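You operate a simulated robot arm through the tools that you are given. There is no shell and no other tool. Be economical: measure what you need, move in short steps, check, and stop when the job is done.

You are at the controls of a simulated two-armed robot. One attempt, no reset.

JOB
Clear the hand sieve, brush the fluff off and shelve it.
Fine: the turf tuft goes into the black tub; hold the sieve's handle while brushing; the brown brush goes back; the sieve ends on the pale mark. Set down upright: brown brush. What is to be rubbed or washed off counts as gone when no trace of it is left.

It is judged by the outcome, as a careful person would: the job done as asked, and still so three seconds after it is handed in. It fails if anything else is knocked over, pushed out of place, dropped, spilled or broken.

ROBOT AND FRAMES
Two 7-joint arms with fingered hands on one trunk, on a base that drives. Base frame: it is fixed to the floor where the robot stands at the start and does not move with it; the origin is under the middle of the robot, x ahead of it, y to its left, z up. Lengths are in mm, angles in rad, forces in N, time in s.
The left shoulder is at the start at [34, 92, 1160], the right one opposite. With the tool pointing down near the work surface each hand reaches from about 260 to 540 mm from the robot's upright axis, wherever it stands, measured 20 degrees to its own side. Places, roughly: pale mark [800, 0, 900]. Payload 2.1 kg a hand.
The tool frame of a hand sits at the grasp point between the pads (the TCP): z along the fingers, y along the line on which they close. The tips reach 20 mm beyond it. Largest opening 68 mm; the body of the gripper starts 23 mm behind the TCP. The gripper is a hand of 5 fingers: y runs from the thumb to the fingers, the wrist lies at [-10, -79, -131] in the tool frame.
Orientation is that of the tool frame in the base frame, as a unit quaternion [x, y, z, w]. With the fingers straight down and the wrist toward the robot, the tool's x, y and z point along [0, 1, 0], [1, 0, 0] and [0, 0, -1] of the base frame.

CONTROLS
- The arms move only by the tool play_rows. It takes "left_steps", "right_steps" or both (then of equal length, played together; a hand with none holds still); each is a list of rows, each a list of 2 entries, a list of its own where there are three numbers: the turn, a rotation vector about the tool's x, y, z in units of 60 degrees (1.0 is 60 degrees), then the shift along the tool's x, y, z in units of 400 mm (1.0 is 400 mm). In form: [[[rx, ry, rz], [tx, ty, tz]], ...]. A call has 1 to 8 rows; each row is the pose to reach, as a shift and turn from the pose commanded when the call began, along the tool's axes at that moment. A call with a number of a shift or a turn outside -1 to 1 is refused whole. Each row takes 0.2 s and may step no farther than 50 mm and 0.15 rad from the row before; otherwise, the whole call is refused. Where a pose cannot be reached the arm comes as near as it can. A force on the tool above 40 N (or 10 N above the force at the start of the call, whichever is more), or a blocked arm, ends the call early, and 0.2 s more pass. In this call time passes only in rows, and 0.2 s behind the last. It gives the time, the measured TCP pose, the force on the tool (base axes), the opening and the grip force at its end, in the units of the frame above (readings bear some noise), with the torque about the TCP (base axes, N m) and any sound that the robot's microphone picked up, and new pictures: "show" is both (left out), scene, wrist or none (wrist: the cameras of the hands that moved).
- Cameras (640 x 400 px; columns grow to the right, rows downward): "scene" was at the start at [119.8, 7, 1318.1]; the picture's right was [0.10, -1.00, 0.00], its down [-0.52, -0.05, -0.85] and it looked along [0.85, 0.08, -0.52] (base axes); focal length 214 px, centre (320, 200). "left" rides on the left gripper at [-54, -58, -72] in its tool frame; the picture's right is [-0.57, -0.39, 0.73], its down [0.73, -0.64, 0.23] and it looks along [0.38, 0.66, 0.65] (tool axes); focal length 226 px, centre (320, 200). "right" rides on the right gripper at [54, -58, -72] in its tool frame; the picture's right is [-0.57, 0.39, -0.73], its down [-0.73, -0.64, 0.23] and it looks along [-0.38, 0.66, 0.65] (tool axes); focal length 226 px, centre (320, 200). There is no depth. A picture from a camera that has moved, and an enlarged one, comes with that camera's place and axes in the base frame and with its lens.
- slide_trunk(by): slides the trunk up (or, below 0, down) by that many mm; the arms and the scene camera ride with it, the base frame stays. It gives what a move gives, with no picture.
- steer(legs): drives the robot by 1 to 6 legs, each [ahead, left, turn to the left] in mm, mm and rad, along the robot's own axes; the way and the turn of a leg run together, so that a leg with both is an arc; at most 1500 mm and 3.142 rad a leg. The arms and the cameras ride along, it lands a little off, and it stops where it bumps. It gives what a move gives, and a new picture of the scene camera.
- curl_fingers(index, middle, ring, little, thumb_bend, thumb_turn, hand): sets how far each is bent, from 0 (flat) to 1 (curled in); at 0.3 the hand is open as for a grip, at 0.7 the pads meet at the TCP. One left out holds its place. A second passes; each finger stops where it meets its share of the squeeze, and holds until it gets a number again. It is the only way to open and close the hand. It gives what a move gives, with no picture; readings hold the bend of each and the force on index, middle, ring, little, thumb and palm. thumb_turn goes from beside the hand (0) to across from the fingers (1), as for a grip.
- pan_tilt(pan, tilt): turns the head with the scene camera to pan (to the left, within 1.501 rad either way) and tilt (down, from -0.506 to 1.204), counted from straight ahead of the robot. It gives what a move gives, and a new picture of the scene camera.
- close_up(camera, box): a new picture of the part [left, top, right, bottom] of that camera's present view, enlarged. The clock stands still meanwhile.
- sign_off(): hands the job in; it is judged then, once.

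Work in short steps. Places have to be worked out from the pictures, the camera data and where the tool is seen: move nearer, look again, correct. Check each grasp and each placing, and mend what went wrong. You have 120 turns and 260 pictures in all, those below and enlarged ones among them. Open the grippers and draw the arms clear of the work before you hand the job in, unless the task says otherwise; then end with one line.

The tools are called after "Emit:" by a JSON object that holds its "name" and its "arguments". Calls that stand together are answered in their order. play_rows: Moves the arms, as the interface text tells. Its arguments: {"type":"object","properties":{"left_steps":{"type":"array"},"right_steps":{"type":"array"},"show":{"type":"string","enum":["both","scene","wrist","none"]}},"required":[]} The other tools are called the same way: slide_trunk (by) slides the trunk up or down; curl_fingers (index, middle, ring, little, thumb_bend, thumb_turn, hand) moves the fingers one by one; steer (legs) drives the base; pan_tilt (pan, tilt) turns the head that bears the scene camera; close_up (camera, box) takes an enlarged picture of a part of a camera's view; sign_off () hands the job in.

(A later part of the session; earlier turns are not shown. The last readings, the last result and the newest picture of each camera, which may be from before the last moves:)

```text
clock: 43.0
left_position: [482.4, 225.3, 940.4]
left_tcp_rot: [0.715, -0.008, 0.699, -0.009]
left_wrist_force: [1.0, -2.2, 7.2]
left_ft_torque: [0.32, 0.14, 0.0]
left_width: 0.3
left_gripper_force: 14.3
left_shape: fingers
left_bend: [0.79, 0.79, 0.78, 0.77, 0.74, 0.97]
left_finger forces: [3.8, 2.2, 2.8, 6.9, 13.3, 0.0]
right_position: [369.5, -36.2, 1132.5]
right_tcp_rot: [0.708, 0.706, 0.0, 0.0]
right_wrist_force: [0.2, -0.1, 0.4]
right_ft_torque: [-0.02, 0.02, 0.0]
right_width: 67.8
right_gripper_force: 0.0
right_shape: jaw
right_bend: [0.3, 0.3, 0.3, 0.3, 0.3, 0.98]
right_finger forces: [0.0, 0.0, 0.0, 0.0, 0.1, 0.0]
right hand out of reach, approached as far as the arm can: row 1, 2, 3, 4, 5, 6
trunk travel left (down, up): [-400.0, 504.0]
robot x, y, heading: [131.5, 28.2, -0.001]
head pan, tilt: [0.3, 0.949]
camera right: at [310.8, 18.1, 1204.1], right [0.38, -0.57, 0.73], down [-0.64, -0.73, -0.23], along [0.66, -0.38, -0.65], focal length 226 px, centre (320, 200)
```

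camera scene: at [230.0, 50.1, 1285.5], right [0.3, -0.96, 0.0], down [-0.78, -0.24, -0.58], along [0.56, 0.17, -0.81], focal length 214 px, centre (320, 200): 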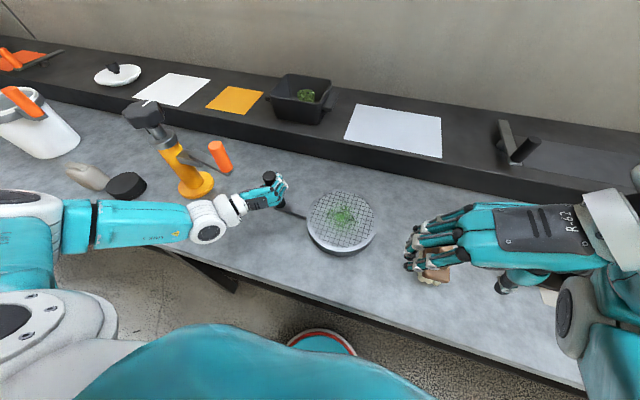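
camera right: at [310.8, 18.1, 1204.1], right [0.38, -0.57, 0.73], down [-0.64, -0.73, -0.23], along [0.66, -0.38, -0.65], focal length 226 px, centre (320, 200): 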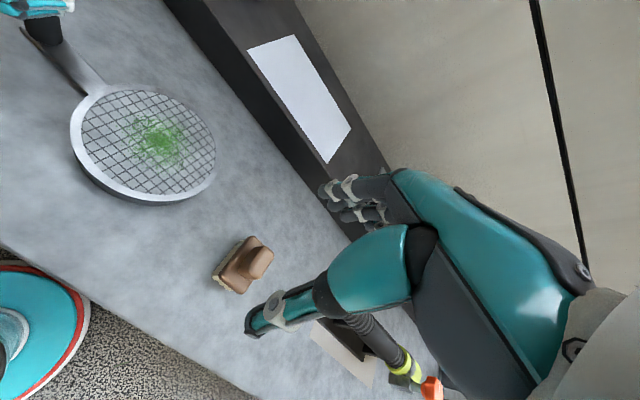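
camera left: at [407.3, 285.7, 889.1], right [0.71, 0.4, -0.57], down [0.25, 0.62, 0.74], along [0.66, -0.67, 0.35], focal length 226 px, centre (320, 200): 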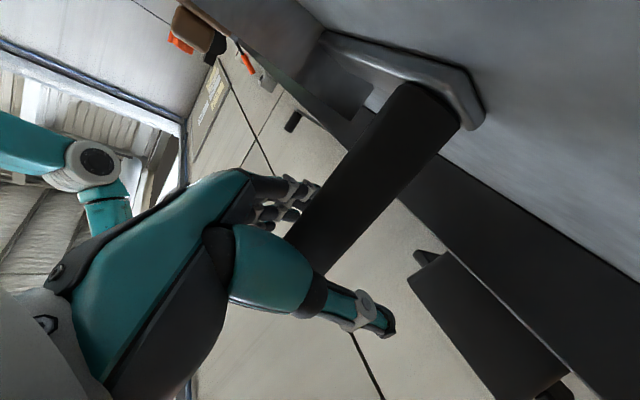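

I'm back at default orientation. I'll move above the brush and look.

Emit:
{"name": "play_rows", "arguments": {"right_steps": [[[0, 0, 0], [-0.06, 0.045, 0.085]], [[0, 0, 0], [-0.12, 0.09, 0.17]], [[0, 0, 0], [-0.1725, 0.1325, 0.255]]]}}

Emit:
{"name": "close_up", "arguments": {"camera": "scene", "box": [360, 180, 520, 300]}}

```text
clock: 43.8
left_position: [480.7, 226.7, 940.0]
left_tcp_rot: [0.715, -0.008, 0.699, -0.01]
left_wrist_force: [1.1, -2.1, 8.0]
left_ft_torque: [0.28, 0.13, 0.0]
left_width: 0.1
left_gripper_force: 14.4
left_shape: fingers
left_bend: [0.79, 0.79, 0.78, 0.77, 0.74, 0.97]
left_finger forces: [3.9, 1.9, 2.7, 6.5, 13.0, 0.0]
right_position: [422.8, -106.3, 1027.4]
right_tcp_rot: [0.707, 0.707, 0.0, 0.0]
right_wrist_force: [0.5, -0.4, 0.4]
right_ft_torque: [-0.01, 0.01, -0.03]
right_width: 67.7
right_gripper_force: 0.1
right_shape: jaw
right_bend: [0.3, 0.3, 0.3, 0.3, 0.3, 0.98]
right_finger forces: [0.0, 0.0, 0.0, 0.0, 0.1, 0.0]
right hand out of reach, approached as far as the arm can: row 1, 2
trunk travel left (down, up): [-400.0, 504.0]
robot x, y, heading: [132.6, 28.6, -0.001]
head pan, tilt: [0.3, 0.949]
camera scene: at [230.0, 50.3, 1285.5], right [0.3, -0.96, 0.0], down [-0.78, -0.24, -0.58], along [0.56, 0.17, -0.81], focal length 214 px, centre (320, 200)
camera right: at [363.8, -52.0, 1100.6], right [0.39, -0.57, 0.73], down [-0.64, -0.73, -0.23], along [0.66, -0.38, -0.65], focal length 226 px, centre (320, 200)
```

scene: 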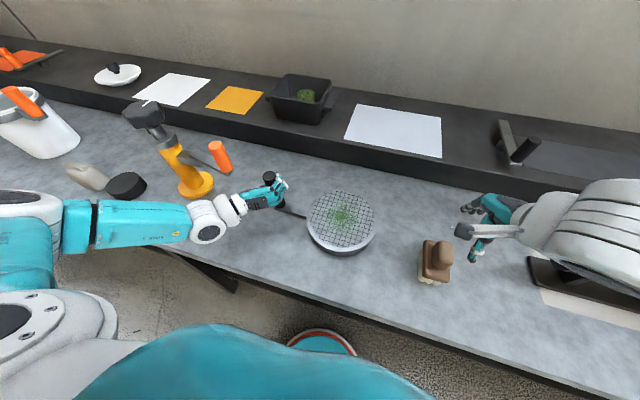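
right: 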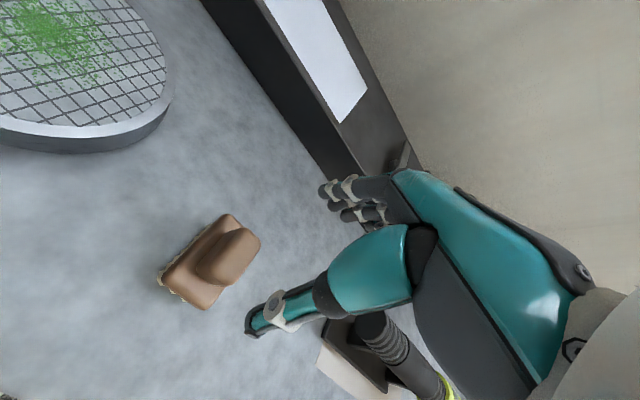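

```text
3.33 times, centred on (440, 240) of scene
camera zoom: at [230.0, 50.3, 1285.5], right [0.3, -0.96, 0.0], down [-0.78, -0.24, -0.58], along [0.56, 0.17, -0.81], focal length 715 px, centre (-80, 67)
```

zoom: 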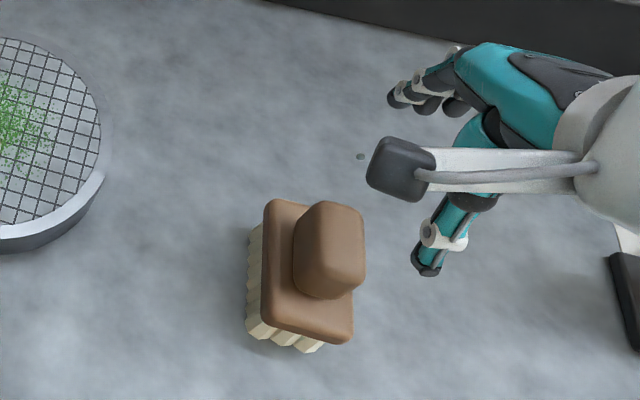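

The ridge top centre is at (427,-106,~948) from both cameras. I'll descend to TCP z≈937.

Emit:
{"name": "play_rows", "arguments": {"right_steps": [[[0, 0, 0], [0, 0.01, 0.1]], [[0, 0, 0], [0, 0.01, 0.17]], [[0, 0, 0], [0, 0.01, 0.225]]], "show": "wrist"}}

Emit:
{"name": "close_up", "arguments": {"camera": "scene", "box": [360, 180, 520, 300]}}

```text
clock: 44.6
left_position: [480.5, 226.6, 940.7]
left_tcp_rot: [0.715, -0.008, 0.699, -0.008]
left_wrist_force: [0.2, -0.9, 7.8]
left_ft_torque: [0.33, 0.16, -0.01]
left_width: 0.2
left_gripper_force: 14.8
left_shape: fingers
left_bend: [0.79, 0.79, 0.78, 0.77, 0.74, 0.97]
left_finger forces: [4.0, 2.2, 2.8, 6.5, 13.5, 0.0]
right_position: [427.3, -106.2, 939.5]
right_tcp_rot: [0.707, 0.707, 0.0, 0.001]
right_wrist_force: [-0.8, 0.6, 0.2]
right_ft_torque: [0.0, 0.01, 0.02]
right_width: 68.0
right_gripper_force: 0.1
right_shape: jaw
right_bend: [0.3, 0.3, 0.3, 0.3, 0.3, 0.98]
right_finger forces: [0.0, 0.1, 0.0, 0.0, 0.0, 0.1]
trunk travel left (down, up): [-400.0, 504.0]
robot x, y, heading: [128.3, 32.0, -0.002]
head pan, tilt: [0.3, 0.949]
camera right: at [368.1, -50.9, 1011.0], right [0.39, -0.57, 0.73], down [-0.64, -0.73, -0.23], along [0.66, -0.38, -0.65], focal length 226 px, centre (320, 200)
```

right: 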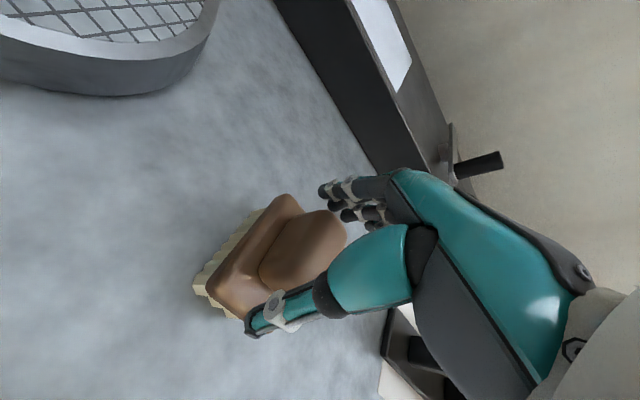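

```text
3.33 times, centred on (440, 240) of scene
camera zoom: at [230.1, 50.2, 1285.5], right [0.3, -0.96, 0.0], down [-0.78, -0.24, -0.58], along [0.56, 0.17, -0.81], focal length 715 px, centre (-80, 67)
```

zoom: 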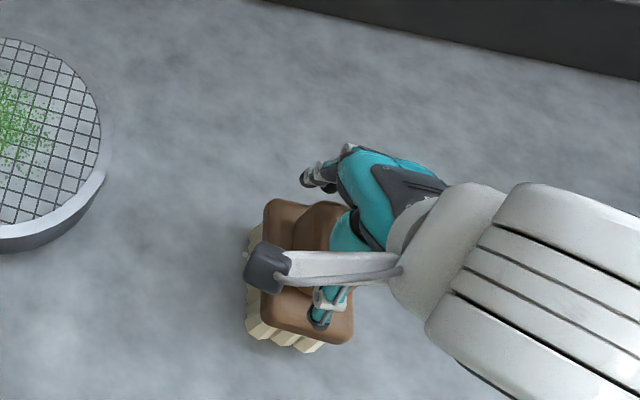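

The ridge sits between thumb and fingers, so I'm closing the right hand.

Emit:
{"name": "curl_fingers", "arguments": {"hand": "right", "index": 0.75, "middle": 0.75, "ring": 0.75, "little": 0.75, "thumb_bend": 0.75}}

Emit:
{"name": "close_up", "arguments": {"camera": "right", "box": [120, 140, 440, 340]}}

Emit:
{"name": "close_up", "arguments": {"camera": "scene", "box": [360, 180, 520, 300]}}

```text
clock: 45.6
left_position: [481.4, 225.8, 940.2]
left_tcp_rot: [0.715, -0.008, 0.699, -0.009]
left_wrist_force: [0.9, -0.3, 7.9]
left_ft_torque: [0.32, 0.11, -0.02]
left_width: 0.0
left_gripper_force: 14.4
left_shape: fingers
left_bend: [0.79, 0.79, 0.78, 0.77, 0.74, 0.97]
left_finger forces: [3.9, 2.0, 2.9, 6.5, 13.5, 0.1]
right_position: [428.2, -106.0, 939.8]
right_tcp_rot: [0.707, 0.707, 0.0, 0.0]
right_wrist_force: [-0.2, -0.3, -2.1]
right_ft_torque: [0.02, -0.04, -0.02]
right_width: 38.9
right_gripper_force: 20.8
right_shape: fingers
right_bend: [0.72, 0.6, 0.61, 0.75, 0.38, 0.91]
right_finger forces: [8.2, 6.1, 5.8, 0.0, 21.0, 0.1]
trunk travel left (down, up): [-400.0, 504.0]
robot x, y, heading: [130.1, 31.1, 0.0]
head pan, tilt: [0.3, 0.949]
```

```text
2.00 times, centred on (280, 240) of right
camera zoom: at [368.2, -50.9, 1011.2], right [0.39, -0.57, 0.73], down [-0.64, -0.73, -0.23], along [0.66, -0.38, -0.65], focal length 452 px, centre (400, 120)
```

zoom: 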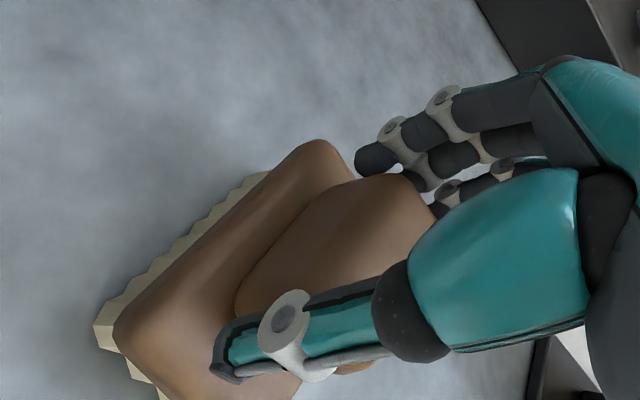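

```text
3.33 times, centred on (440, 240) of scene
camera zoom: at [230.2, 50.2, 1285.5], right [0.3, -0.96, 0.0], down [-0.78, -0.24, -0.58], along [0.56, 0.17, -0.81], focal length 715 px, centre (-80, 67)
```

zoom: 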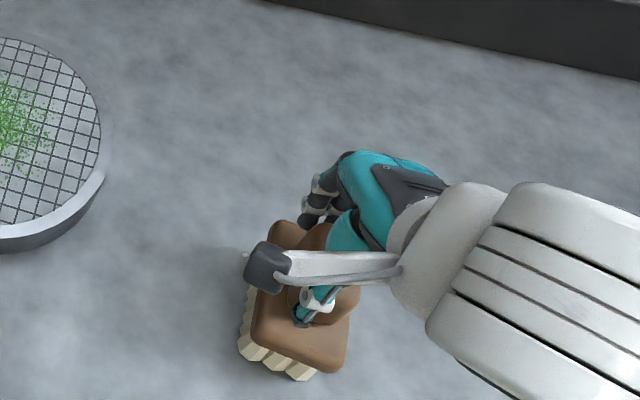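

It's gripped. The brush slid about 12 mm toward the robot, which I'll correct when returning it. Lifting now.

Emit:
{"name": "play_rows", "arguments": {"right_steps": [[[0, 0, 0], [0, 0, -0.06]], [[0, 0, 0], [0, 0, -0.13]], [[0, 0, 0], [0, 0, -0.2]]]}}

Emit:
{"name": "close_up", "arguments": {"camera": "scene", "box": [360, 160, 520, 280]}}

```text
clock: 46.4
left_position: [480.5, 225.3, 939.7]
left_tcp_rot: [0.715, -0.008, 0.699, -0.009]
left_wrist_force: [1.1, -0.9, 7.0]
left_ft_torque: [0.3, 0.14, 0.0]
left_width: 0.0
left_gripper_force: 14.7
left_shape: fingers
left_bend: [0.79, 0.79, 0.78, 0.77, 0.74, 0.97]
left_finger forces: [3.8, 2.1, 2.7, 6.4, 13.5, 0.0]
right_position: [427.7, -104.7, 1020.0]
right_tcp_rot: [0.706, 0.708, 0.0, 0.0]
right_wrist_force: [-0.6, 0.8, -1.0]
right_ft_torque: [0.0, -0.01, -0.01]
right_width: 37.9
right_gripper_force: 18.7
right_shape: fingers
right_bend: [0.72, 0.6, 0.61, 0.75, 0.38, 0.91]
right_finger forces: [6.1, 6.5, 5.8, 0.0, 19.4, 0.1]
trunk travel left (down, up): [-400.0, 504.0]
robot x, y, heading: [129.3, 29.0, 0.003]
head pan, tilt: [0.3, 0.949]
camera scene: at [230.2, 50.2, 1285.5], right [0.3, -0.96, 0.0], down [-0.78, -0.24, -0.58], along [0.56, 0.17, -0.81], focal length 214 px, centre (320, 200)
camera right: at [368.4, -49.8, 1091.5], right [0.39, -0.57, 0.73], down [-0.64, -0.73, -0.23], along [0.66, -0.38, -0.65], focal length 226 px, centre (320, 200)
```

scene: 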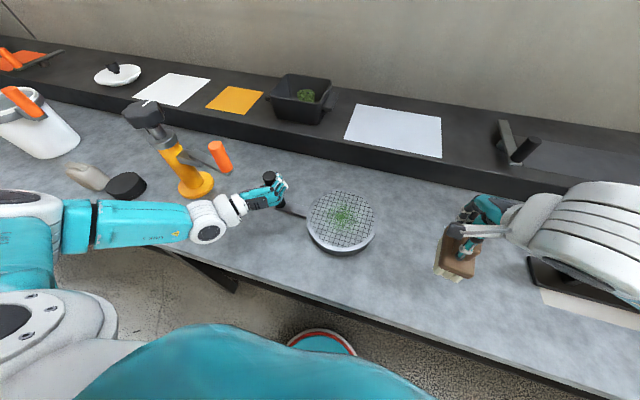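
right: 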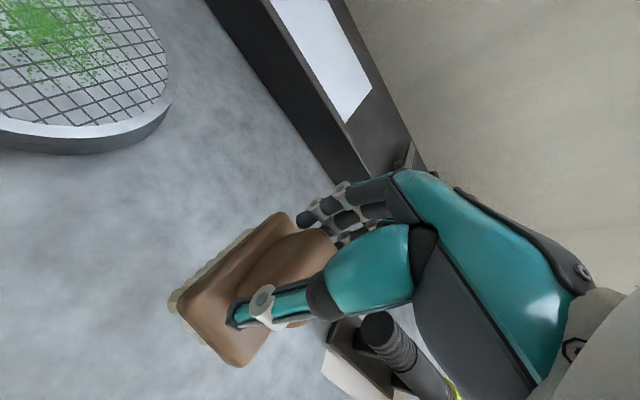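

```text
3.33 times, centred on (440, 220) of scene
camera zoom: at [230.2, 50.2, 1285.5], right [0.3, -0.96, 0.0], down [-0.78, -0.24, -0.58], along [0.56, 0.17, -0.81], focal length 715 px, centre (-80, 133)
```

zoom: 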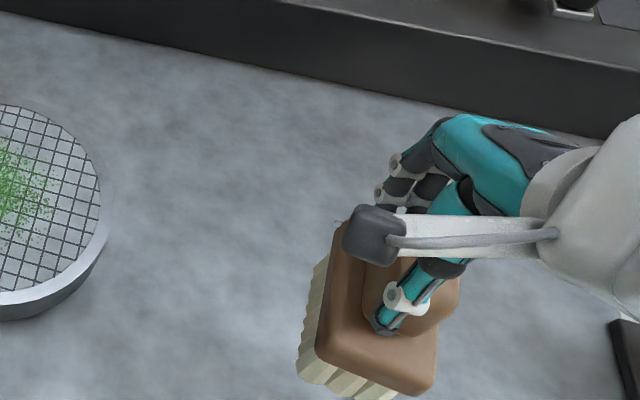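

The brush is held upright with its bristle tips about 80 mm below the TCP. I'll carry it over the mesh, start side y≈55.

Emit:
{"name": "play_rows", "arguments": {"right_steps": [[[0, 0, 0], [0.1, 0.03, 0]], [[0, 0, 0], [0.2, 0.06, 0]], [[0, 0, 0], [0.3, 0.09, 0]], [[0, 0, 0], [0.4, 0.1225, 0]]]}}

Emit:
{"name": "close_up", "arguments": {"camera": "scene", "box": [260, 140, 420, 260]}}

```text
clock: 47.4
left_position: [481.4, 225.6, 940.4]
left_tcp_rot: [0.715, -0.008, 0.699, -0.01]
left_wrist_force: [1.3, 1.4, 6.5]
left_ft_torque: [0.3, 0.11, -0.03]
left_width: 0.0
left_gripper_force: 14.4
left_shape: fingers
left_bend: [0.79, 0.79, 0.78, 0.77, 0.73, 0.97]
left_finger forces: [3.8, 2.0, 2.8, 6.1, 14.2, 0.0]
right_position: [476.5, 55.6, 1019.0]
right_tcp_rot: [0.707, 0.708, 0.0, 0.0]
right_wrist_force: [0.7, 0.0, -1.2]
right_ft_torque: [-0.02, -0.06, 0.0]
right_width: 33.5
right_gripper_force: 17.9
right_shape: fingers
right_bend: [0.73, 0.6, 0.72, 0.75, 0.38, 0.91]
right_finger forces: [5.4, 7.2, 5.9, 0.2, 17.4, 0.0]
trunk travel left (down, up): [-400.0, 504.0]
robot x, y, heading: [128.6, 28.2, -0.0]
head pan, tilt: [0.3, 0.949]
camera scene: at [230.2, 50.4, 1285.5], right [0.3, -0.96, 0.0], down [-0.78, -0.24, -0.58], along [0.56, 0.17, -0.81], focal length 214 px, centre (320, 200)
camera right: at [417.2, 109.5, 1090.7], right [0.39, -0.57, 0.73], down [-0.64, -0.73, -0.23], along [0.66, -0.38, -0.65], focal length 226 px, centre (320, 200)
```

scene: 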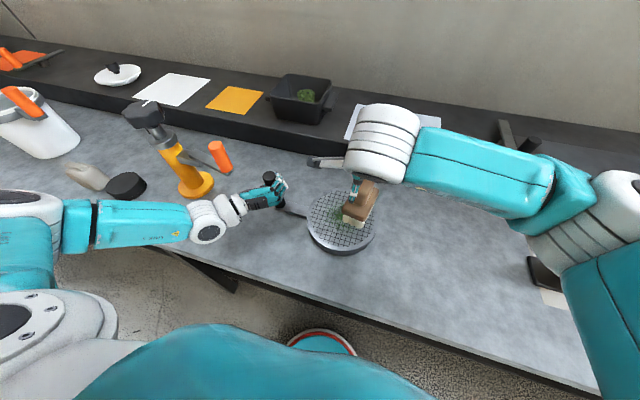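
right: 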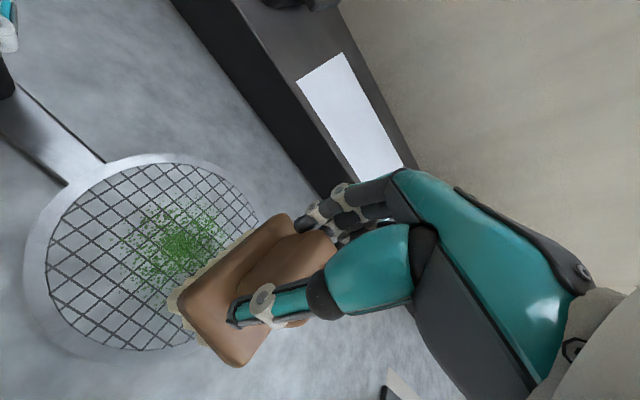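

```text
3.33 times, centred on (340, 200) of scene
camera zoom: at [230.2, 50.4, 1285.5], right [0.3, -0.96, 0.0], down [-0.78, -0.24, -0.58], along [0.56, 0.17, -0.81], focal length 715 px, centre (253, 200)
```

zoom: 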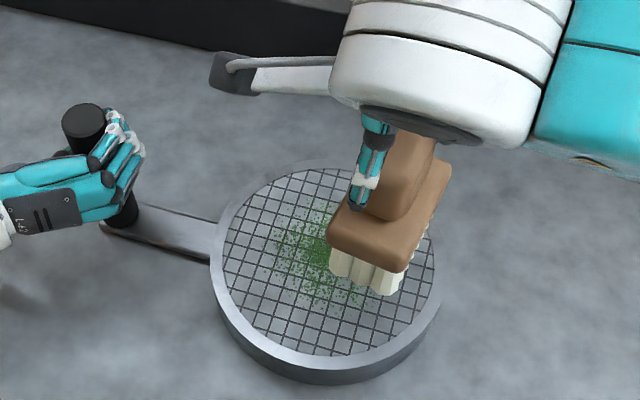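

The brush is over the edge of the fluff. I'll lower until the bristles touch.

Emit:
{"name": "play_rows", "arguments": {"right_steps": [[[0, 0, 0], [0, 0, 0.06]], [[0, 0, 0], [0, 0, 0.11]], [[0, 0, 0], [0, 0, 0.125]]], "show": "wrist"}}

Emit:
{"name": "close_up", "arguments": {"camera": "scene", "box": [260, 140, 420, 260]}}

```text
clock: 48.2
left_position: [481.6, 225.8, 939.5]
left_tcp_rot: [0.716, -0.008, 0.698, -0.009]
left_wrist_force: [1.8, -1.1, 0.9]
left_ft_torque: [0.33, 0.32, 0.09]
left_width: 0.0
left_gripper_force: 14.9
left_shape: fingers
left_bend: [0.79, 0.79, 0.78, 0.77, 0.74, 0.97]
left_finger forces: [1.9, 1.5, 3.4, 10.3, 12.1, 0.0]
right_position: [477.8, 55.4, 969.9]
right_tcp_rot: [0.707, 0.707, 0.001, 0.0]
right_wrist_force: [1.0, 0.4, 1.9]
right_ft_torque: [0.02, -0.13, 0.05]
right_width: 33.3
right_gripper_force: 19.5
right_shape: fingers
right_bend: [0.73, 0.6, 0.72, 0.75, 0.38, 0.91]
right_finger forces: [6.7, 8.1, 6.2, 0.5, 17.9, 0.0]
trunk travel left (down, up): [-400.0, 504.0]
robot x, y, heading: [131.6, 31.8, -0.001]
head pan, tilt: [0.3, 0.949]
camera right: at [418.1, 109.7, 1041.1], right [0.39, -0.57, 0.73], down [-0.64, -0.73, -0.23], along [0.66, -0.38, -0.65], focal length 226 px, centre (320, 200)
```

right: 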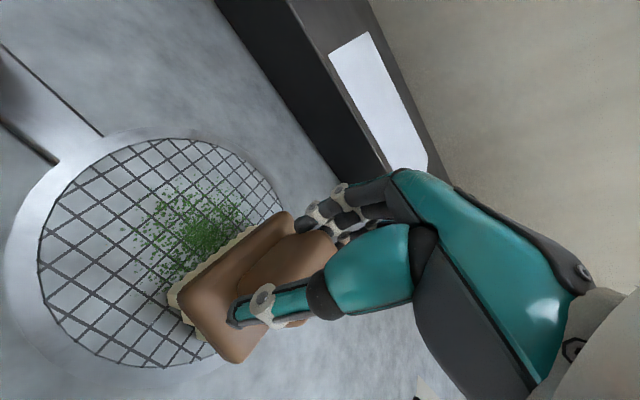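

```text
3.33 times, centred on (340, 200) of scene
camera zoom: at [230.7, 50.6, 1285.4], right [0.3, -0.96, 0.0], down [-0.78, -0.24, -0.58], along [0.56, 0.17, -0.81], focal length 715 px, centre (253, 200)
```

zoom: 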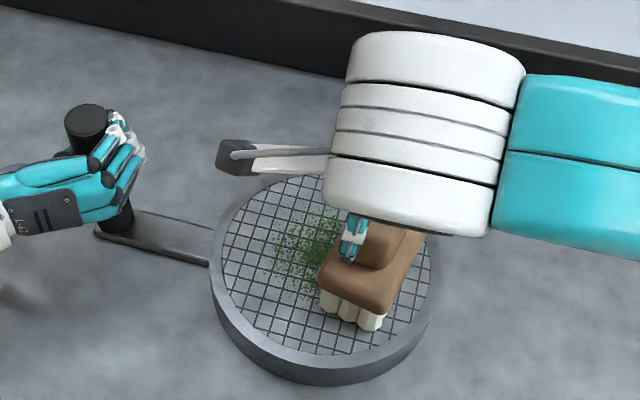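

Light contact of about 3 N. Sweep left and back across the fluff.

Emit:
{"name": "play_rows", "arguments": {"right_steps": [[[0, 0, 0], [0.04, 0, 0.006]], [[0, 0, 0], [0.08, 0, 0.006]], [[0, 0, 0], [0.12, 0, 0.006]], [[0, 0, 0], [0.16, 0, 0.006]], [[0, 0, 0], [0.12, 0, 0.006]], [[0, 0, 0], [0.08, 0, 0.006]], [[0, 0, 0], [0.04, 0, 0.006]], [[0, 0, 0], [0, 0, 0.006]]], "show": "wrist"}}

Emit:
{"name": "close_up", "arguments": {"camera": "scene", "box": [260, 140, 420, 260]}}

```text
clock: 50.0
left_position: [481.0, 225.1, 939.4]
left_tcp_rot: [0.715, -0.008, 0.699, -0.01]
left_wrist_force: [0.9, -1.2, -1.6]
left_ft_torque: [0.31, 0.2, 0.08]
left_width: 0.0
left_gripper_force: 12.1
left_shape: fingers
left_bend: [0.79, 0.79, 0.78, 0.77, 0.74, 0.96]
left_finger forces: [1.7, 1.2, 2.5, 9.1, 10.0, 0.0]
right_position: [476.7, 54.5, 967.6]
right_tcp_rot: [0.707, 0.707, -0.001, -0.001]
right_wrist_force: [1.8, 1.6, 3.5]
right_ft_torque: [0.04, -0.1, 0.02]
right_width: 31.8
right_gripper_force: 20.9
right_shape: fingers
right_bend: [0.73, 0.6, 0.72, 0.75, 0.38, 0.91]
right_finger forces: [7.0, 8.5, 6.6, 0.7, 18.8, 0.0]
trunk travel left (down, up): [-400.0, 504.0]
robot x, y, heading: [132.8, 32.0, 0.002]
head pan, tilt: [0.3, 0.949]
camera right: at [416.8, 108.9, 1039.2], right [0.39, -0.57, 0.73], down [-0.64, -0.73, -0.23], along [0.66, -0.38, -0.65], focal length 226 px, centre (320, 200)
```

right: 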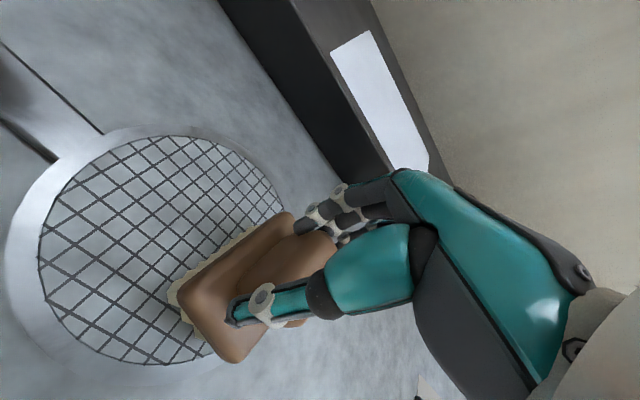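

```text
3.33 times, centred on (340, 200) of scene
camera zoom: at [230.5, 50.8, 1285.4], right [0.3, -0.96, 0.0], down [-0.78, -0.24, -0.58], along [0.56, 0.17, -0.81], focal length 715 px, centre (253, 200)
```

zoom: 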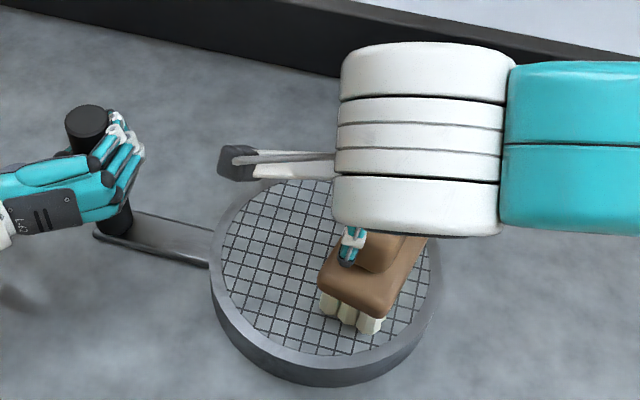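

The visible fluff is gone. One more pass, offset each way, then lift and inspect.

Emit:
{"name": "play_rows", "arguments": {"right_steps": [[[0, 0, 0], [0.02, 0.025, 0]], [[0, 0, 0], [0.07, 0.025, 0]], [[0, 0, 0], [0.12, 0.025, 0]], [[0, 0, 0], [0.12, -0.03, 0]], [[0, 0, 0], [0.07, -0.03, 0]], [[0, 0, 0], [0.02, -0.03, 0]], [[0, 0, 0], [-0.02, 0, 0]], [[0, 0, 0], [-0.02, 0, -0.1]]], "show": "none"}}

Emit:
{"name": "play_rows", "arguments": {"right_steps": [[[0, 0, 0], [-0.08, 0, -0.06]], [[0, 0, 0], [-0.2, -0.03, -0.06]], [[0, 0, 0], [-0.3, -0.06, -0.06]], [[0, 0, 0], [-0.4, -0.09, -0.06]]]}}

Emit:
{"name": "close_up", "arguments": {"camera": "scene", "box": [260, 150, 420, 270]}}

```text
clock: 51.8
left_position: [481.4, 225.2, 939.7]
left_tcp_rot: [0.715, -0.008, 0.699, -0.01]
left_wrist_force: [-0.2, 0.1, 1.1]
left_ft_torque: [0.28, 0.17, 0.02]
left_width: 0.0
left_gripper_force: 11.1
left_shape: fingers
left_bend: [0.8, 0.79, 0.79, 0.77, 0.74, 0.97]
left_finger forces: [1.0, 0.7, 1.9, 7.0, 10.2, 0.0]
right_position: [474.9, 46.2, 1006.6]
right_tcp_rot: [0.707, 0.707, -0.001, 0.0]
right_wrist_force: [-0.3, -0.9, -0.7]
right_ft_torque: [0.0, -0.03, 0.0]
right_width: 27.7
right_gripper_force: 18.2
right_shape: fingers
right_bend: [0.74, 0.59, 0.72, 0.75, 0.39, 0.91]
right_finger forces: [4.5, 7.9, 6.6, 1.0, 16.7, 0.0]
trunk travel left (down, up): [-400.0, 504.0]
robot x, y, heading: [130.9, 31.4, 0.001]
head pan, tilt: [0.3, 0.949]
```

```text
clock: 52.8
left_position: [481.8, 226.0, 939.9]
left_tcp_rot: [0.714, -0.008, 0.7, -0.009]
left_wrist_force: [-1.1, -0.8, 1.8]
left_ft_torque: [0.24, 0.13, 0.0]
left_width: 0.0
left_gripper_force: 9.4
left_shape: fingers
left_bend: [0.8, 0.79, 0.79, 0.78, 0.74, 0.97]
left_finger forces: [1.0, 0.6, 1.6, 6.8, 9.2, 0.0]
right_position: [438.8, -113.6, 1032.3]
right_tcp_rot: [0.707, 0.708, 0.0, 0.0]
right_wrist_force: [0.3, -0.1, -0.6]
right_ft_torque: [-0.02, -0.04, -0.02]
right_width: 27.2
right_gripper_force: 18.1
right_shape: fingers
right_bend: [0.74, 0.59, 0.72, 0.75, 0.4, 0.91]
right_finger forces: [4.0, 7.9, 6.6, 1.1, 16.6, 0.0]
trunk travel left (down, up): [-400.0, 504.0]
robot x, y, heading: [132.4, 29.7, 0.002]
head pan, tilt: [0.3, 0.949]
camera scene: at [230.3, 50.5, 1285.4], right [0.3, -0.96, 0.0], down [-0.78, -0.24, -0.58], along [0.56, 0.17, -0.81], focal length 214 px, centre (320, 200)
camera right: at [379.2, -59.1, 1104.3], right [0.39, -0.57, 0.73], down [-0.64, -0.73, -0.23], along [0.66, -0.38, -0.65], focal length 226 px, centre (320, 200)
```

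scene: 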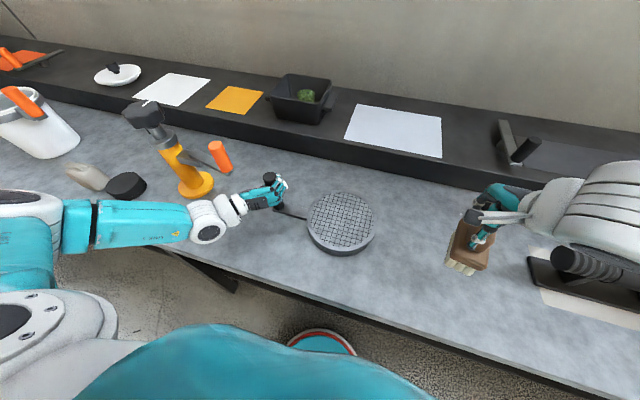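
right: 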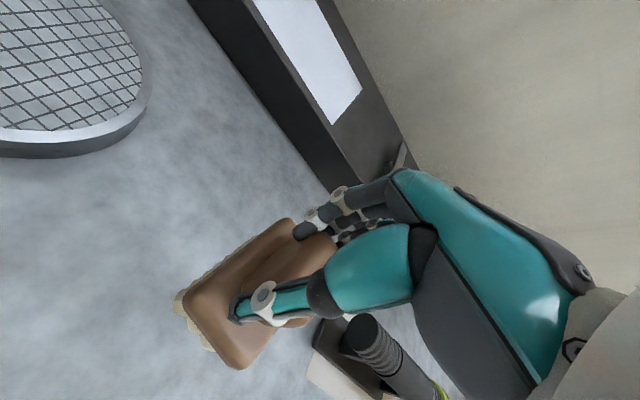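

```text
3.33 times, centred on (340, 210) of scene
camera zoom: at [230.3, 50.5, 1285.4], right [0.3, -0.96, 0.0], down [-0.78, -0.24, -0.58], along [0.56, 0.17, -0.81], focal length 715 px, centre (253, 167)
```

zoom: 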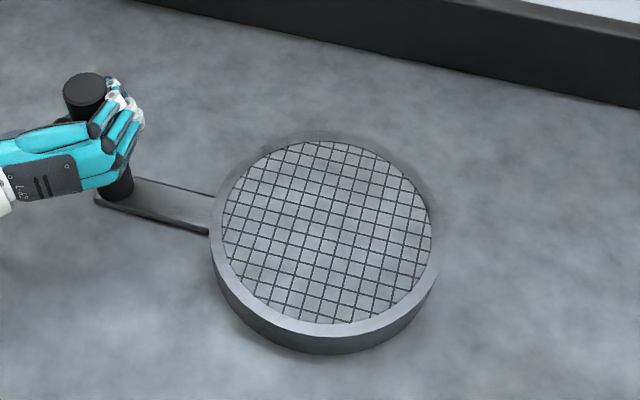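

The mesh is completely clean. I'll lower the brush back to its spot.

Emit:
{"name": "play_rows", "arguments": {"right_steps": [[[0, 0, 0], [0.0125, 0, 0.1]], [[0, 0, 0], [0.0125, 0, 0.18]], [[0, 0, 0], [0.0125, 0, 0.2125]]], "show": "wrist"}}

Emit:
{"name": "close_up", "arguments": {"camera": "scene", "box": [360, 180, 520, 300]}}

```text
clock: 53.6
left_position: [480.9, 225.3, 939.3]
left_tcp_rot: [0.715, -0.008, 0.699, -0.01]
left_wrist_force: [0.3, 0.3, 1.9]
left_ft_torque: [0.25, 0.13, -0.01]
left_width: 0.0
left_gripper_force: 9.6
left_shape: fingers
left_bend: [0.8, 0.79, 0.79, 0.78, 0.74, 0.97]
left_finger forces: [0.8, 0.8, 1.7, 6.6, 9.5, 0.0]
right_position: [439.7, -108.3, 947.8]
right_tcp_rot: [0.707, 0.707, 0.0, 0.001]
right_wrist_force: [0.1, 0.4, -1.7]
right_ft_torque: [0.01, 0.01, 0.02]
right_width: 26.7
right_gripper_force: 18.0
right_shape: fingers
right_bend: [0.74, 0.59, 0.72, 0.75, 0.4, 0.91]
right_finger forces: [3.7, 7.9, 6.6, 1.2, 16.5, 0.0]
trunk travel left (down, up): [-400.0, 504.0]
robot x, y, heading: [127.4, 31.1, -0.001]
head pan, tilt: [0.3, 0.949]
camera right: at [380.4, -54.9, 1019.1], right [0.39, -0.57, 0.73], down [-0.64, -0.73, -0.23], along [0.66, -0.38, -0.65], focal length 226 px, centre (320, 200)
```

right: 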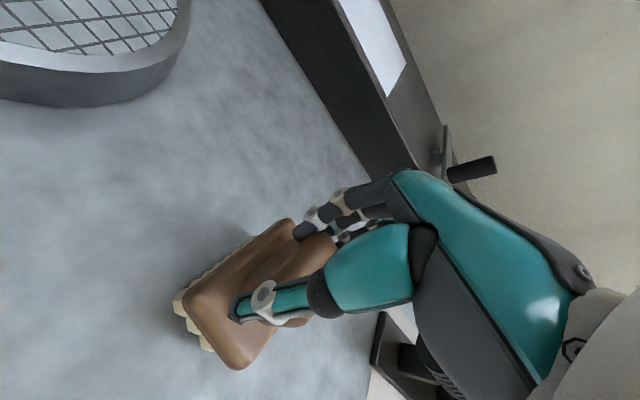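

```text
3.33 times, centred on (440, 240) of scene
camera zoom: at [230.4, 50.4, 1285.4], right [0.3, -0.96, 0.0], down [-0.78, -0.24, -0.58], along [0.56, 0.17, -0.81], focal length 715 px, centre (-80, 67)
```

zoom: 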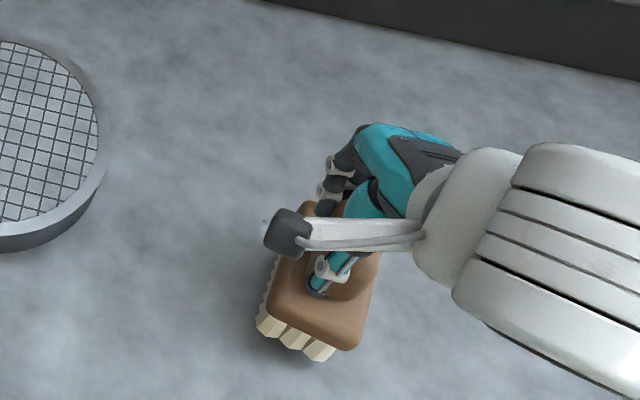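

The brush yawed about 12° in the grip. I'll turn it back, shift 8 mm left and lower to contact.

Emit:
{"name": "play_rows", "arguments": {"right_steps": [[[0, 0, -0.1], [0.01, 0, 0]], [[0, 0, -0.2], [0.02, 0, 0]], [[0, 0, -0.2], [0.02, 0, 0.012]], [[0, 0, -0.2], [0.02, 0, 0.02]]], "show": "none"}}

Emit:
{"name": "close_up", "arguments": {"camera": "scene", "box": [360, 180, 520, 300]}}

Emit:
{"name": "close_up", "arguments": {"camera": "right", "box": [120, 140, 440, 400]}}

```text
clock: 54.6
left_position: [481.6, 225.6, 939.8]
left_tcp_rot: [0.715, -0.008, 0.699, -0.009]
left_wrist_force: [0.3, -1.1, 1.7]
left_ft_torque: [0.23, 0.14, -0.02]
left_width: 0.0
left_gripper_force: 8.9
left_shape: fingers
left_bend: [0.8, 0.79, 0.79, 0.78, 0.74, 0.97]
left_finger forces: [1.0, 0.7, 1.8, 6.3, 9.6, 0.0]
right_position: [439.5, -99.4, 939.1]
right_tcp_rot: [0.63, 0.777, 0.001, 0.001]
right_wrist_force: [-1.1, -0.7, 1.6]
right_ft_torque: [0.0, -0.03, 0.0]
right_width: 26.5
right_gripper_force: 17.9
right_shape: fingers
right_bend: [0.74, 0.59, 0.72, 0.75, 0.4, 0.91]
right_finger forces: [3.7, 8.0, 6.5, 1.5, 17.4, 0.0]
trunk travel left (down, up): [-400.0, 504.0]
robot x, y, heading: [132.2, 30.2, -0.0]
head pan, tilt: [0.3, 0.949]
```

```text
3.33 times, centred on (440, 240) of scene
camera zoom: at [230.1, 50.5, 1285.5], right [0.3, -0.96, 0.0], down [-0.78, -0.24, -0.58], along [0.56, 0.17, -0.81], focal length 715 px, centre (-80, 67)
```

zoom: 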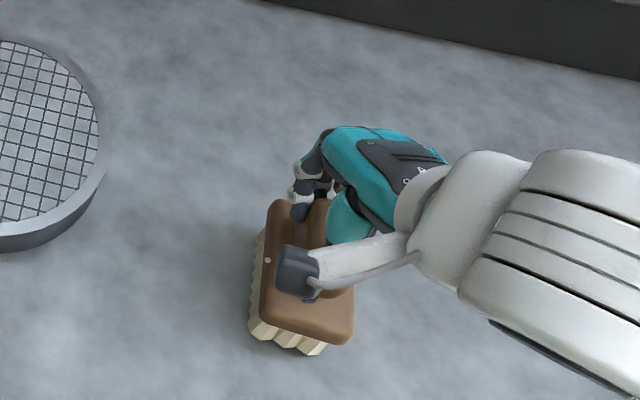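

```text
1.54 times, centred on (280, 270) of right
camera zoom: at [370.3, -59.1, 1011.2], right [0.5, -0.47, 0.73], down [-0.47, -0.85, -0.23], along [0.73, -0.23, -0.65], focal length 348 px, centre (382, 92)
```

zoom: 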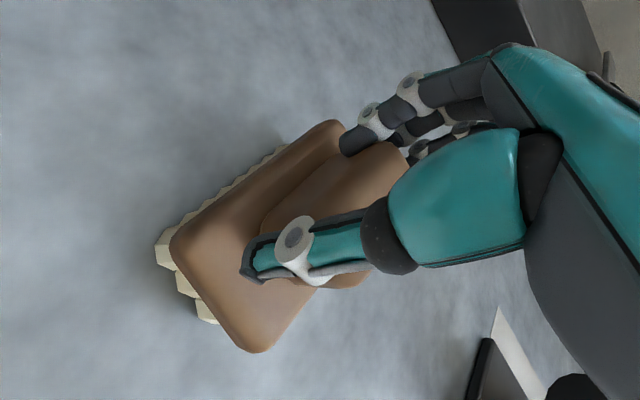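

The brush matches its original outline and rests on the table, so I'm releasing.

Emit:
{"name": "curl_fingers", "arguments": {"hand": "right", "index": 0.3, "middle": 0.3, "ring": 0.3, "little": 0.3, "thumb_bend": 0.3}}

Emit:
{"name": "play_rows", "arguments": {"right_steps": [[[0, 0, 0], [0, 0, -0.06]], [[0, 0, 0], [0, 0, -0.16]], [[0, 0, 0], [0, 0, -0.27]], [[0, 0, 0], [0, 0, -0.38]]]}}

Emit:
{"name": "close_up", "arguments": {"camera": "scene", "box": [360, 180, 520, 300]}}

```text
clock: 55.6
left_position: [480.6, 225.5, 939.1]
left_tcp_rot: [0.715, -0.008, 0.699, -0.009]
left_wrist_force: [-0.3, 0.1, 2.4]
left_ft_torque: [0.23, 0.13, 0.03]
left_width: 0.0
left_gripper_force: 9.2
left_shape: fingers
left_bend: [0.8, 0.79, 0.79, 0.78, 0.74, 0.97]
left_finger forces: [0.9, 0.8, 1.8, 6.4, 9.3, 0.0]
right_position: [439.0, -99.0, 939.5]
right_tcp_rot: [0.629, 0.777, 0.0, 0.0]
right_wrist_force: [0.6, 0.8, -0.2]
right_ft_torque: [-0.02, 0.02, -0.01]
right_width: 62.7
right_gripper_force: 0.0
right_shape: fingers
right_bend: [0.3, 0.3, 0.3, 0.3, 0.29, 0.97]
right_finger forces: [0.0, 0.1, 0.0, 0.1, 0.4, 0.0]
trunk travel left (down, up): [-400.0, 504.0]
robot x, y, heading: [127.2, 32.0, -0.004]
head pan, tilt: [0.3, 0.949]
```

```text
clock: 56.6
left_position: [481.4, 226.2, 939.6]
left_tcp_rot: [0.714, -0.007, 0.7, -0.01]
left_wrist_force: [0.0, 0.1, 2.0]
left_ft_torque: [0.25, 0.15, 0.0]
left_width: 0.0
left_gripper_force: 9.2
left_shape: fingers
left_bend: [0.8, 0.8, 0.79, 0.78, 0.74, 0.97]
left_finger forces: [0.9, 0.6, 1.5, 6.4, 9.5, 0.0]
right_position: [440.6, -100.7, 1093.9]
right_tcp_rot: [0.629, 0.778, 0.0, 0.0]
right_wrist_force: [0.0, -0.3, 0.1]
right_ft_torque: [-0.04, 0.0, -0.02]
right_width: 62.2
right_gripper_force: 0.1
right_shape: fingers
right_bend: [0.3, 0.3, 0.3, 0.3, 0.3, 0.98]
right_finger forces: [0.0, 0.0, 0.1, 0.0, 0.0, 0.0]
trunk travel left (down, up): [-400.0, 504.0]
robot x, y, heading: [129.9, 31.8, -0.002]
head pan, tilt: [0.3, 0.949]
camera scene: at [230.3, 50.5, 1285.4], right [0.3, -0.96, 0.0], down [-0.78, -0.24, -0.58], along [0.56, 0.17, -0.81], focal length 214 px, centre (320, 200)
camera right: at [370.6, -59.9, 1165.4], right [0.5, -0.47, 0.73], down [-0.47, -0.85, -0.23], along [0.73, -0.23, -0.65], focal length 226 px, centre (320, 200)
```

scene: 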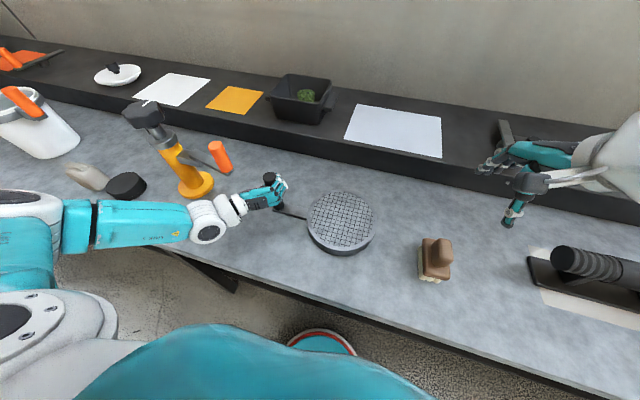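
right: 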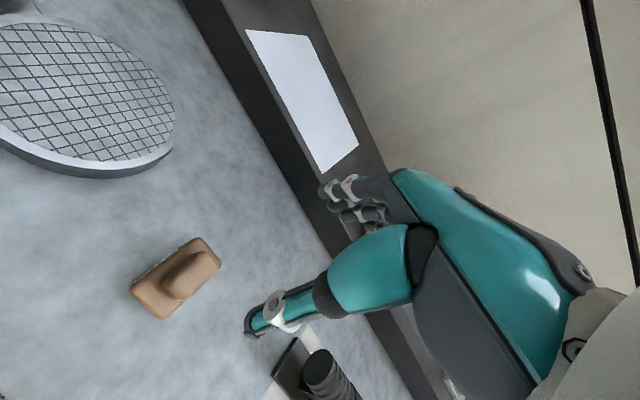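

```text
3.33 times, centred on (440, 240) of scene
camera zoom: at [230.3, 50.5, 1285.4], right [0.3, -0.96, 0.0], down [-0.78, -0.24, -0.58], along [0.56, 0.17, -0.81], focal length 715 px, centre (-80, 67)
```

zoom: 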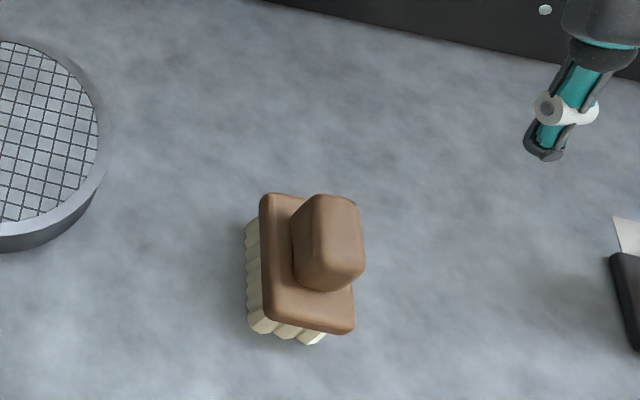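

The brush is back upright within a few mm. I'll raise the right hand clear and squeeze the left grip more firmly before a lift test.

Emit:
{"name": "play_rows", "arguments": {"right_steps": [[[0, 0, 0], [-0.03, -0.03, -0.11]], [[0, 0, 0], [-0.06, -0.06, -0.22]], [[0, 0, 0], [-0.1, -0.08, -0.33]]], "show": "none"}}

Emit:
{"name": "curl_fingers", "arguments": {"hand": "left", "index": 1.0, "middle": 1.0, "ring": 1.0, "little": 1.0, "thumb_bend": 1.0}}

Emit:
{"name": "close_up", "arguments": {"camera": "scene", "box": [240, 150, 400, 270]}}

```text
clock: 57.4
left_position: [481.6, 224.9, 939.9]
left_tcp_rot: [0.715, -0.008, 0.699, -0.009]
left_wrist_force: [0.8, 0.3, 2.8]
left_ft_torque: [0.19, 0.12, -0.01]
left_width: 0.1
left_gripper_force: 9.3
left_shape: fingers
left_bend: [0.8, 0.8, 0.79, 0.78, 0.74, 0.97]
left_finger forces: [0.9, 0.5, 1.6, 6.4, 9.3, 0.1]
right_position: [414.3, -145.2, 1220.8]
right_tcp_rot: [0.628, 0.778, 0.0, 0.0]
right_wrist_force: [-0.4, -0.1, -0.7]
right_ft_torque: [0.04, -0.01, -0.01]
right_width: 62.4
right_gripper_force: 0.2
right_shape: fingers
right_bend: [0.3, 0.3, 0.3, 0.3, 0.3, 0.98]
right_finger forces: [0.0, 0.0, 0.0, 0.0, 0.0, 0.1]
trunk travel left (down, up): [-400.0, 504.0]
robot x, y, heading: [132.4, 30.7, 0.002]
head pan, tilt: [0.3, 0.949]
```

```text
clock: 58.4
left_position: [481.6, 225.9, 938.7]
left_tcp_rot: [0.715, -0.007, 0.699, -0.009]
left_wrist_force: [1.7, 1.3, 5.7]
left_ft_torque: [0.49, 0.07, -0.08]
left_width: 6.3
left_gripper_force: 57.5
left_shape: fingers
left_bend: [0.95, 0.93, 0.92, 0.91, 0.89, 0.96]
left_finger forces: [22.9, 12.0, 11.8, 21.0, 17.3, 31.1]
right_position: [416.2, -146.4, 1220.8]
right_tcp_rot: [0.629, 0.777, 0.0, 0.001]
right_wrist_force: [-0.4, -0.3, 0.8]
right_ft_torque: [-0.01, 0.04, -0.02]
right_width: 62.5
right_gripper_force: 0.1
right_shape: fingers
right_bend: [0.3, 0.3, 0.3, 0.3, 0.3, 0.98]
right_finger forces: [0.0, 0.0, 0.0, 0.0, 0.0, 0.1]
trunk travel left (down, up): [-400.0, 504.0]
robot x, y, heading: [129.9, 29.7, -0.002]
head pan, tilt: [0.3, 0.949]
```

```text
3.33 times, centred on (320, 210) of scene
camera zoom: at [230.4, 50.5, 1285.5], right [0.3, -0.96, 0.0], down [-0.78, -0.24, -0.58], along [0.56, 0.17, -0.81], focal length 715 px, centre (320, 167)
```

zoom: 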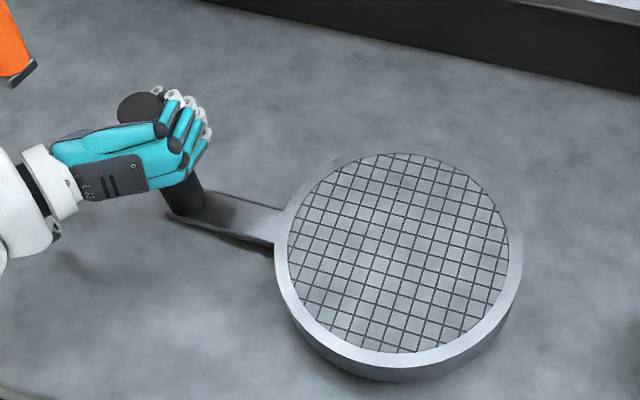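

That's now a strong wrap grip, with palm contact at 31 N. I'll lift 40 mm and look.

Emit:
{"name": "play_rows", "arguments": {"left_steps": [[[0, 0, 0], [0.03, 0, 0]], [[0, 0, 0], [0.065, 0, 0]], [[0, 0, 0], [0.1, 0, 0]]], "show": "none"}}

Emit:
{"name": "close_up", "arguments": {"camera": "scene", "box": [220, 120, 400, 255]}}

Emit:
{"name": "close_up", "arguments": {"camera": "right", "box": [0, 0, 400, 250]}}

```text
clock: 59.2
left_position: [482.8, 225.3, 979.4]
left_tcp_rot: [0.715, -0.008, 0.699, -0.009]
left_wrist_force: [-0.4, -0.7, -2.3]
left_ft_torque: [0.34, -0.07, -0.02]
left_width: 6.8
left_gripper_force: 56.4
left_shape: fingers
left_bend: [0.96, 0.94, 0.93, 0.91, 0.89, 0.96]
left_finger forces: [20.2, 10.7, 11.3, 21.3, 15.2, 34.0]
right_position: [417.8, -146.3, 1220.8]
right_tcp_rot: [0.629, 0.778, -0.001, 0.0]
right_wrist_force: [-1.0, -0.4, -0.1]
right_ft_torque: [0.03, 0.0, -0.01]
right_width: 62.6
right_gripper_force: 0.1
right_shape: fingers
right_bend: [0.3, 0.3, 0.3, 0.3, 0.3, 0.98]
right_finger forces: [0.1, 0.0, 0.0, 0.0, 0.0, 0.0]
trunk travel left (down, up): [-400.0, 504.0]
robot x, y, heading: [131.5, 32.3, 0.001]
head pan, tilt: [0.3, 0.949]
```

```text
2.96 times, centred on (310, 188) of scene
camera zoom: at [230.5, 50.6, 1285.4], right [0.3, -0.96, 0.0], down [-0.78, -0.24, -0.58], along [0.56, 0.17, -0.81], focal length 636 px, centre (350, 237)
```

zoom: 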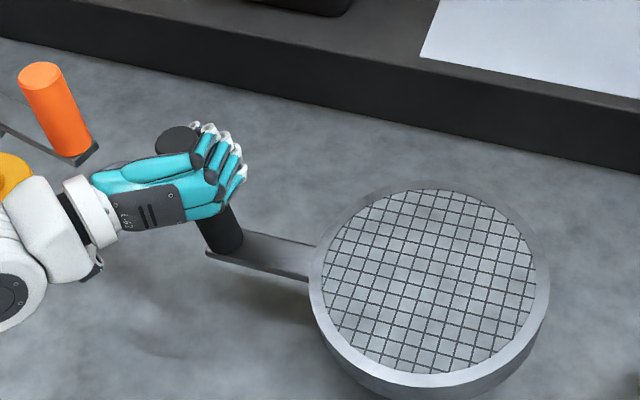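

```text
1.60 times, centred on (200, 125) of right
camera zoom: at [346.3, -105.1, 1292.8], right [0.5, -0.47, 0.73], down [-0.47, -0.85, -0.23], along [0.73, -0.23, -0.65], focal length 362 px, centre (512, 320)
```

zoom: 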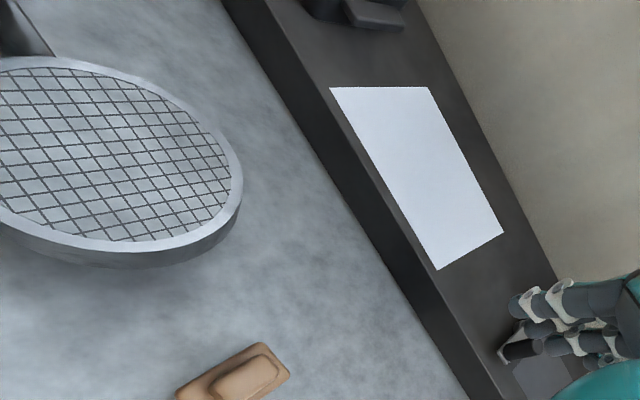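

The sieve is held nearly level at about 230 g. I'll lift 50 mm more, then drive ahead 55 mm.

Emit:
{"name": "play_rows", "arguments": {"left_steps": [[[0, 0, 0], [0.06, 0, 0]], [[0, 0, 0], [0.12, 0, 0]]], "show": "none"}}

Emit:
{"name": "steer", "arguments": {"legs": [[55, 0, 0]]}}

```text
clock: 59.8
left_position: [483.4, 223.7, 1027.6]
left_tcp_rot: [0.716, -0.008, 0.698, -0.01]
left_wrist_force: [-0.4, -0.1, -1.5]
left_ft_torque: [0.35, -0.07, -0.01]
left_width: 7.1
left_gripper_force: 56.5
left_shape: fingers
left_bend: [0.96, 0.94, 0.93, 0.91, 0.89, 0.96]
left_finger forces: [19.4, 10.7, 11.4, 21.5, 14.8, 35.8]
right_position: [415.9, -145.4, 1221.4]
right_tcp_rot: [0.63, 0.777, 0.0, 0.0]
right_wrist_force: [0.5, 0.2, 0.7]
right_ft_torque: [0.0, 0.0, 0.0]
right_width: 62.8
right_gripper_force: 0.1
right_shape: fingers
right_bend: [0.3, 0.3, 0.3, 0.3, 0.3, 0.98]
right_finger forces: [0.1, 0.0, 0.1, 0.0, 0.0, 0.0]
trunk travel left (down, up): [-400.0, 504.0]
robot x, y, heading: [128.4, 32.9, 0.001]
head pan, tilt: [0.3, 0.949]
```

```text
clock: 60.7
left_position: [538.6, 223.6, 1026.5]
left_tcp_rot: [0.715, -0.008, 0.699, -0.01]
left_wrist_force: [-0.5, 0.4, -2.2]
left_ft_torque: [0.3, -0.09, 0.01]
left_width: 6.8
left_gripper_force: 56.6
left_shape: fingers
left_bend: [0.96, 0.94, 0.93, 0.91, 0.89, 0.96]
left_finger forces: [19.4, 10.8, 11.3, 21.9, 14.9, 36.1]
right_position: [471.0, -145.6, 1219.9]
right_tcp_rot: [0.63, 0.777, 0.0, 0.0]
right_wrist_force: [0.8, -0.1, -0.3]
right_ft_torque: [0.01, 0.0, -0.02]
right_width: 62.4
right_gripper_force: 0.0
right_shape: fingers
right_bend: [0.3, 0.3, 0.3, 0.3, 0.3, 0.98]
right_finger forces: [0.0, 0.0, 0.0, 0.0, 0.0, 0.0]
trunk travel left (down, up): [-400.0, 504.0]
robot x, y, heading: [185.3, 30.7, 0.003]
head pan, tilt: [0.3, 0.949]
camera scene: at [285.8, 50.6, 1285.4], right [0.3, -0.96, 0.0], down [-0.78, -0.24, -0.58], along [0.56, 0.17, -0.81], focal length 214 px, centre (320, 200)
```

scene: 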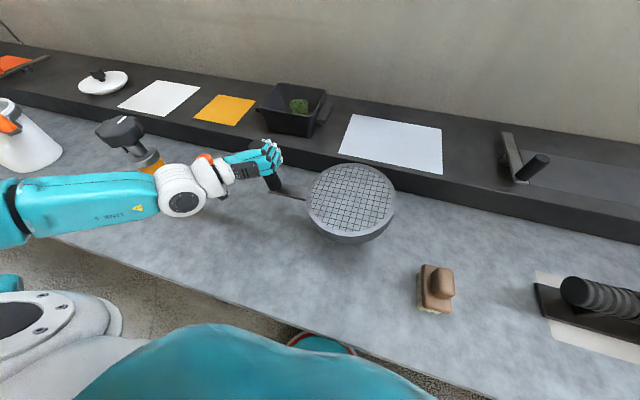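

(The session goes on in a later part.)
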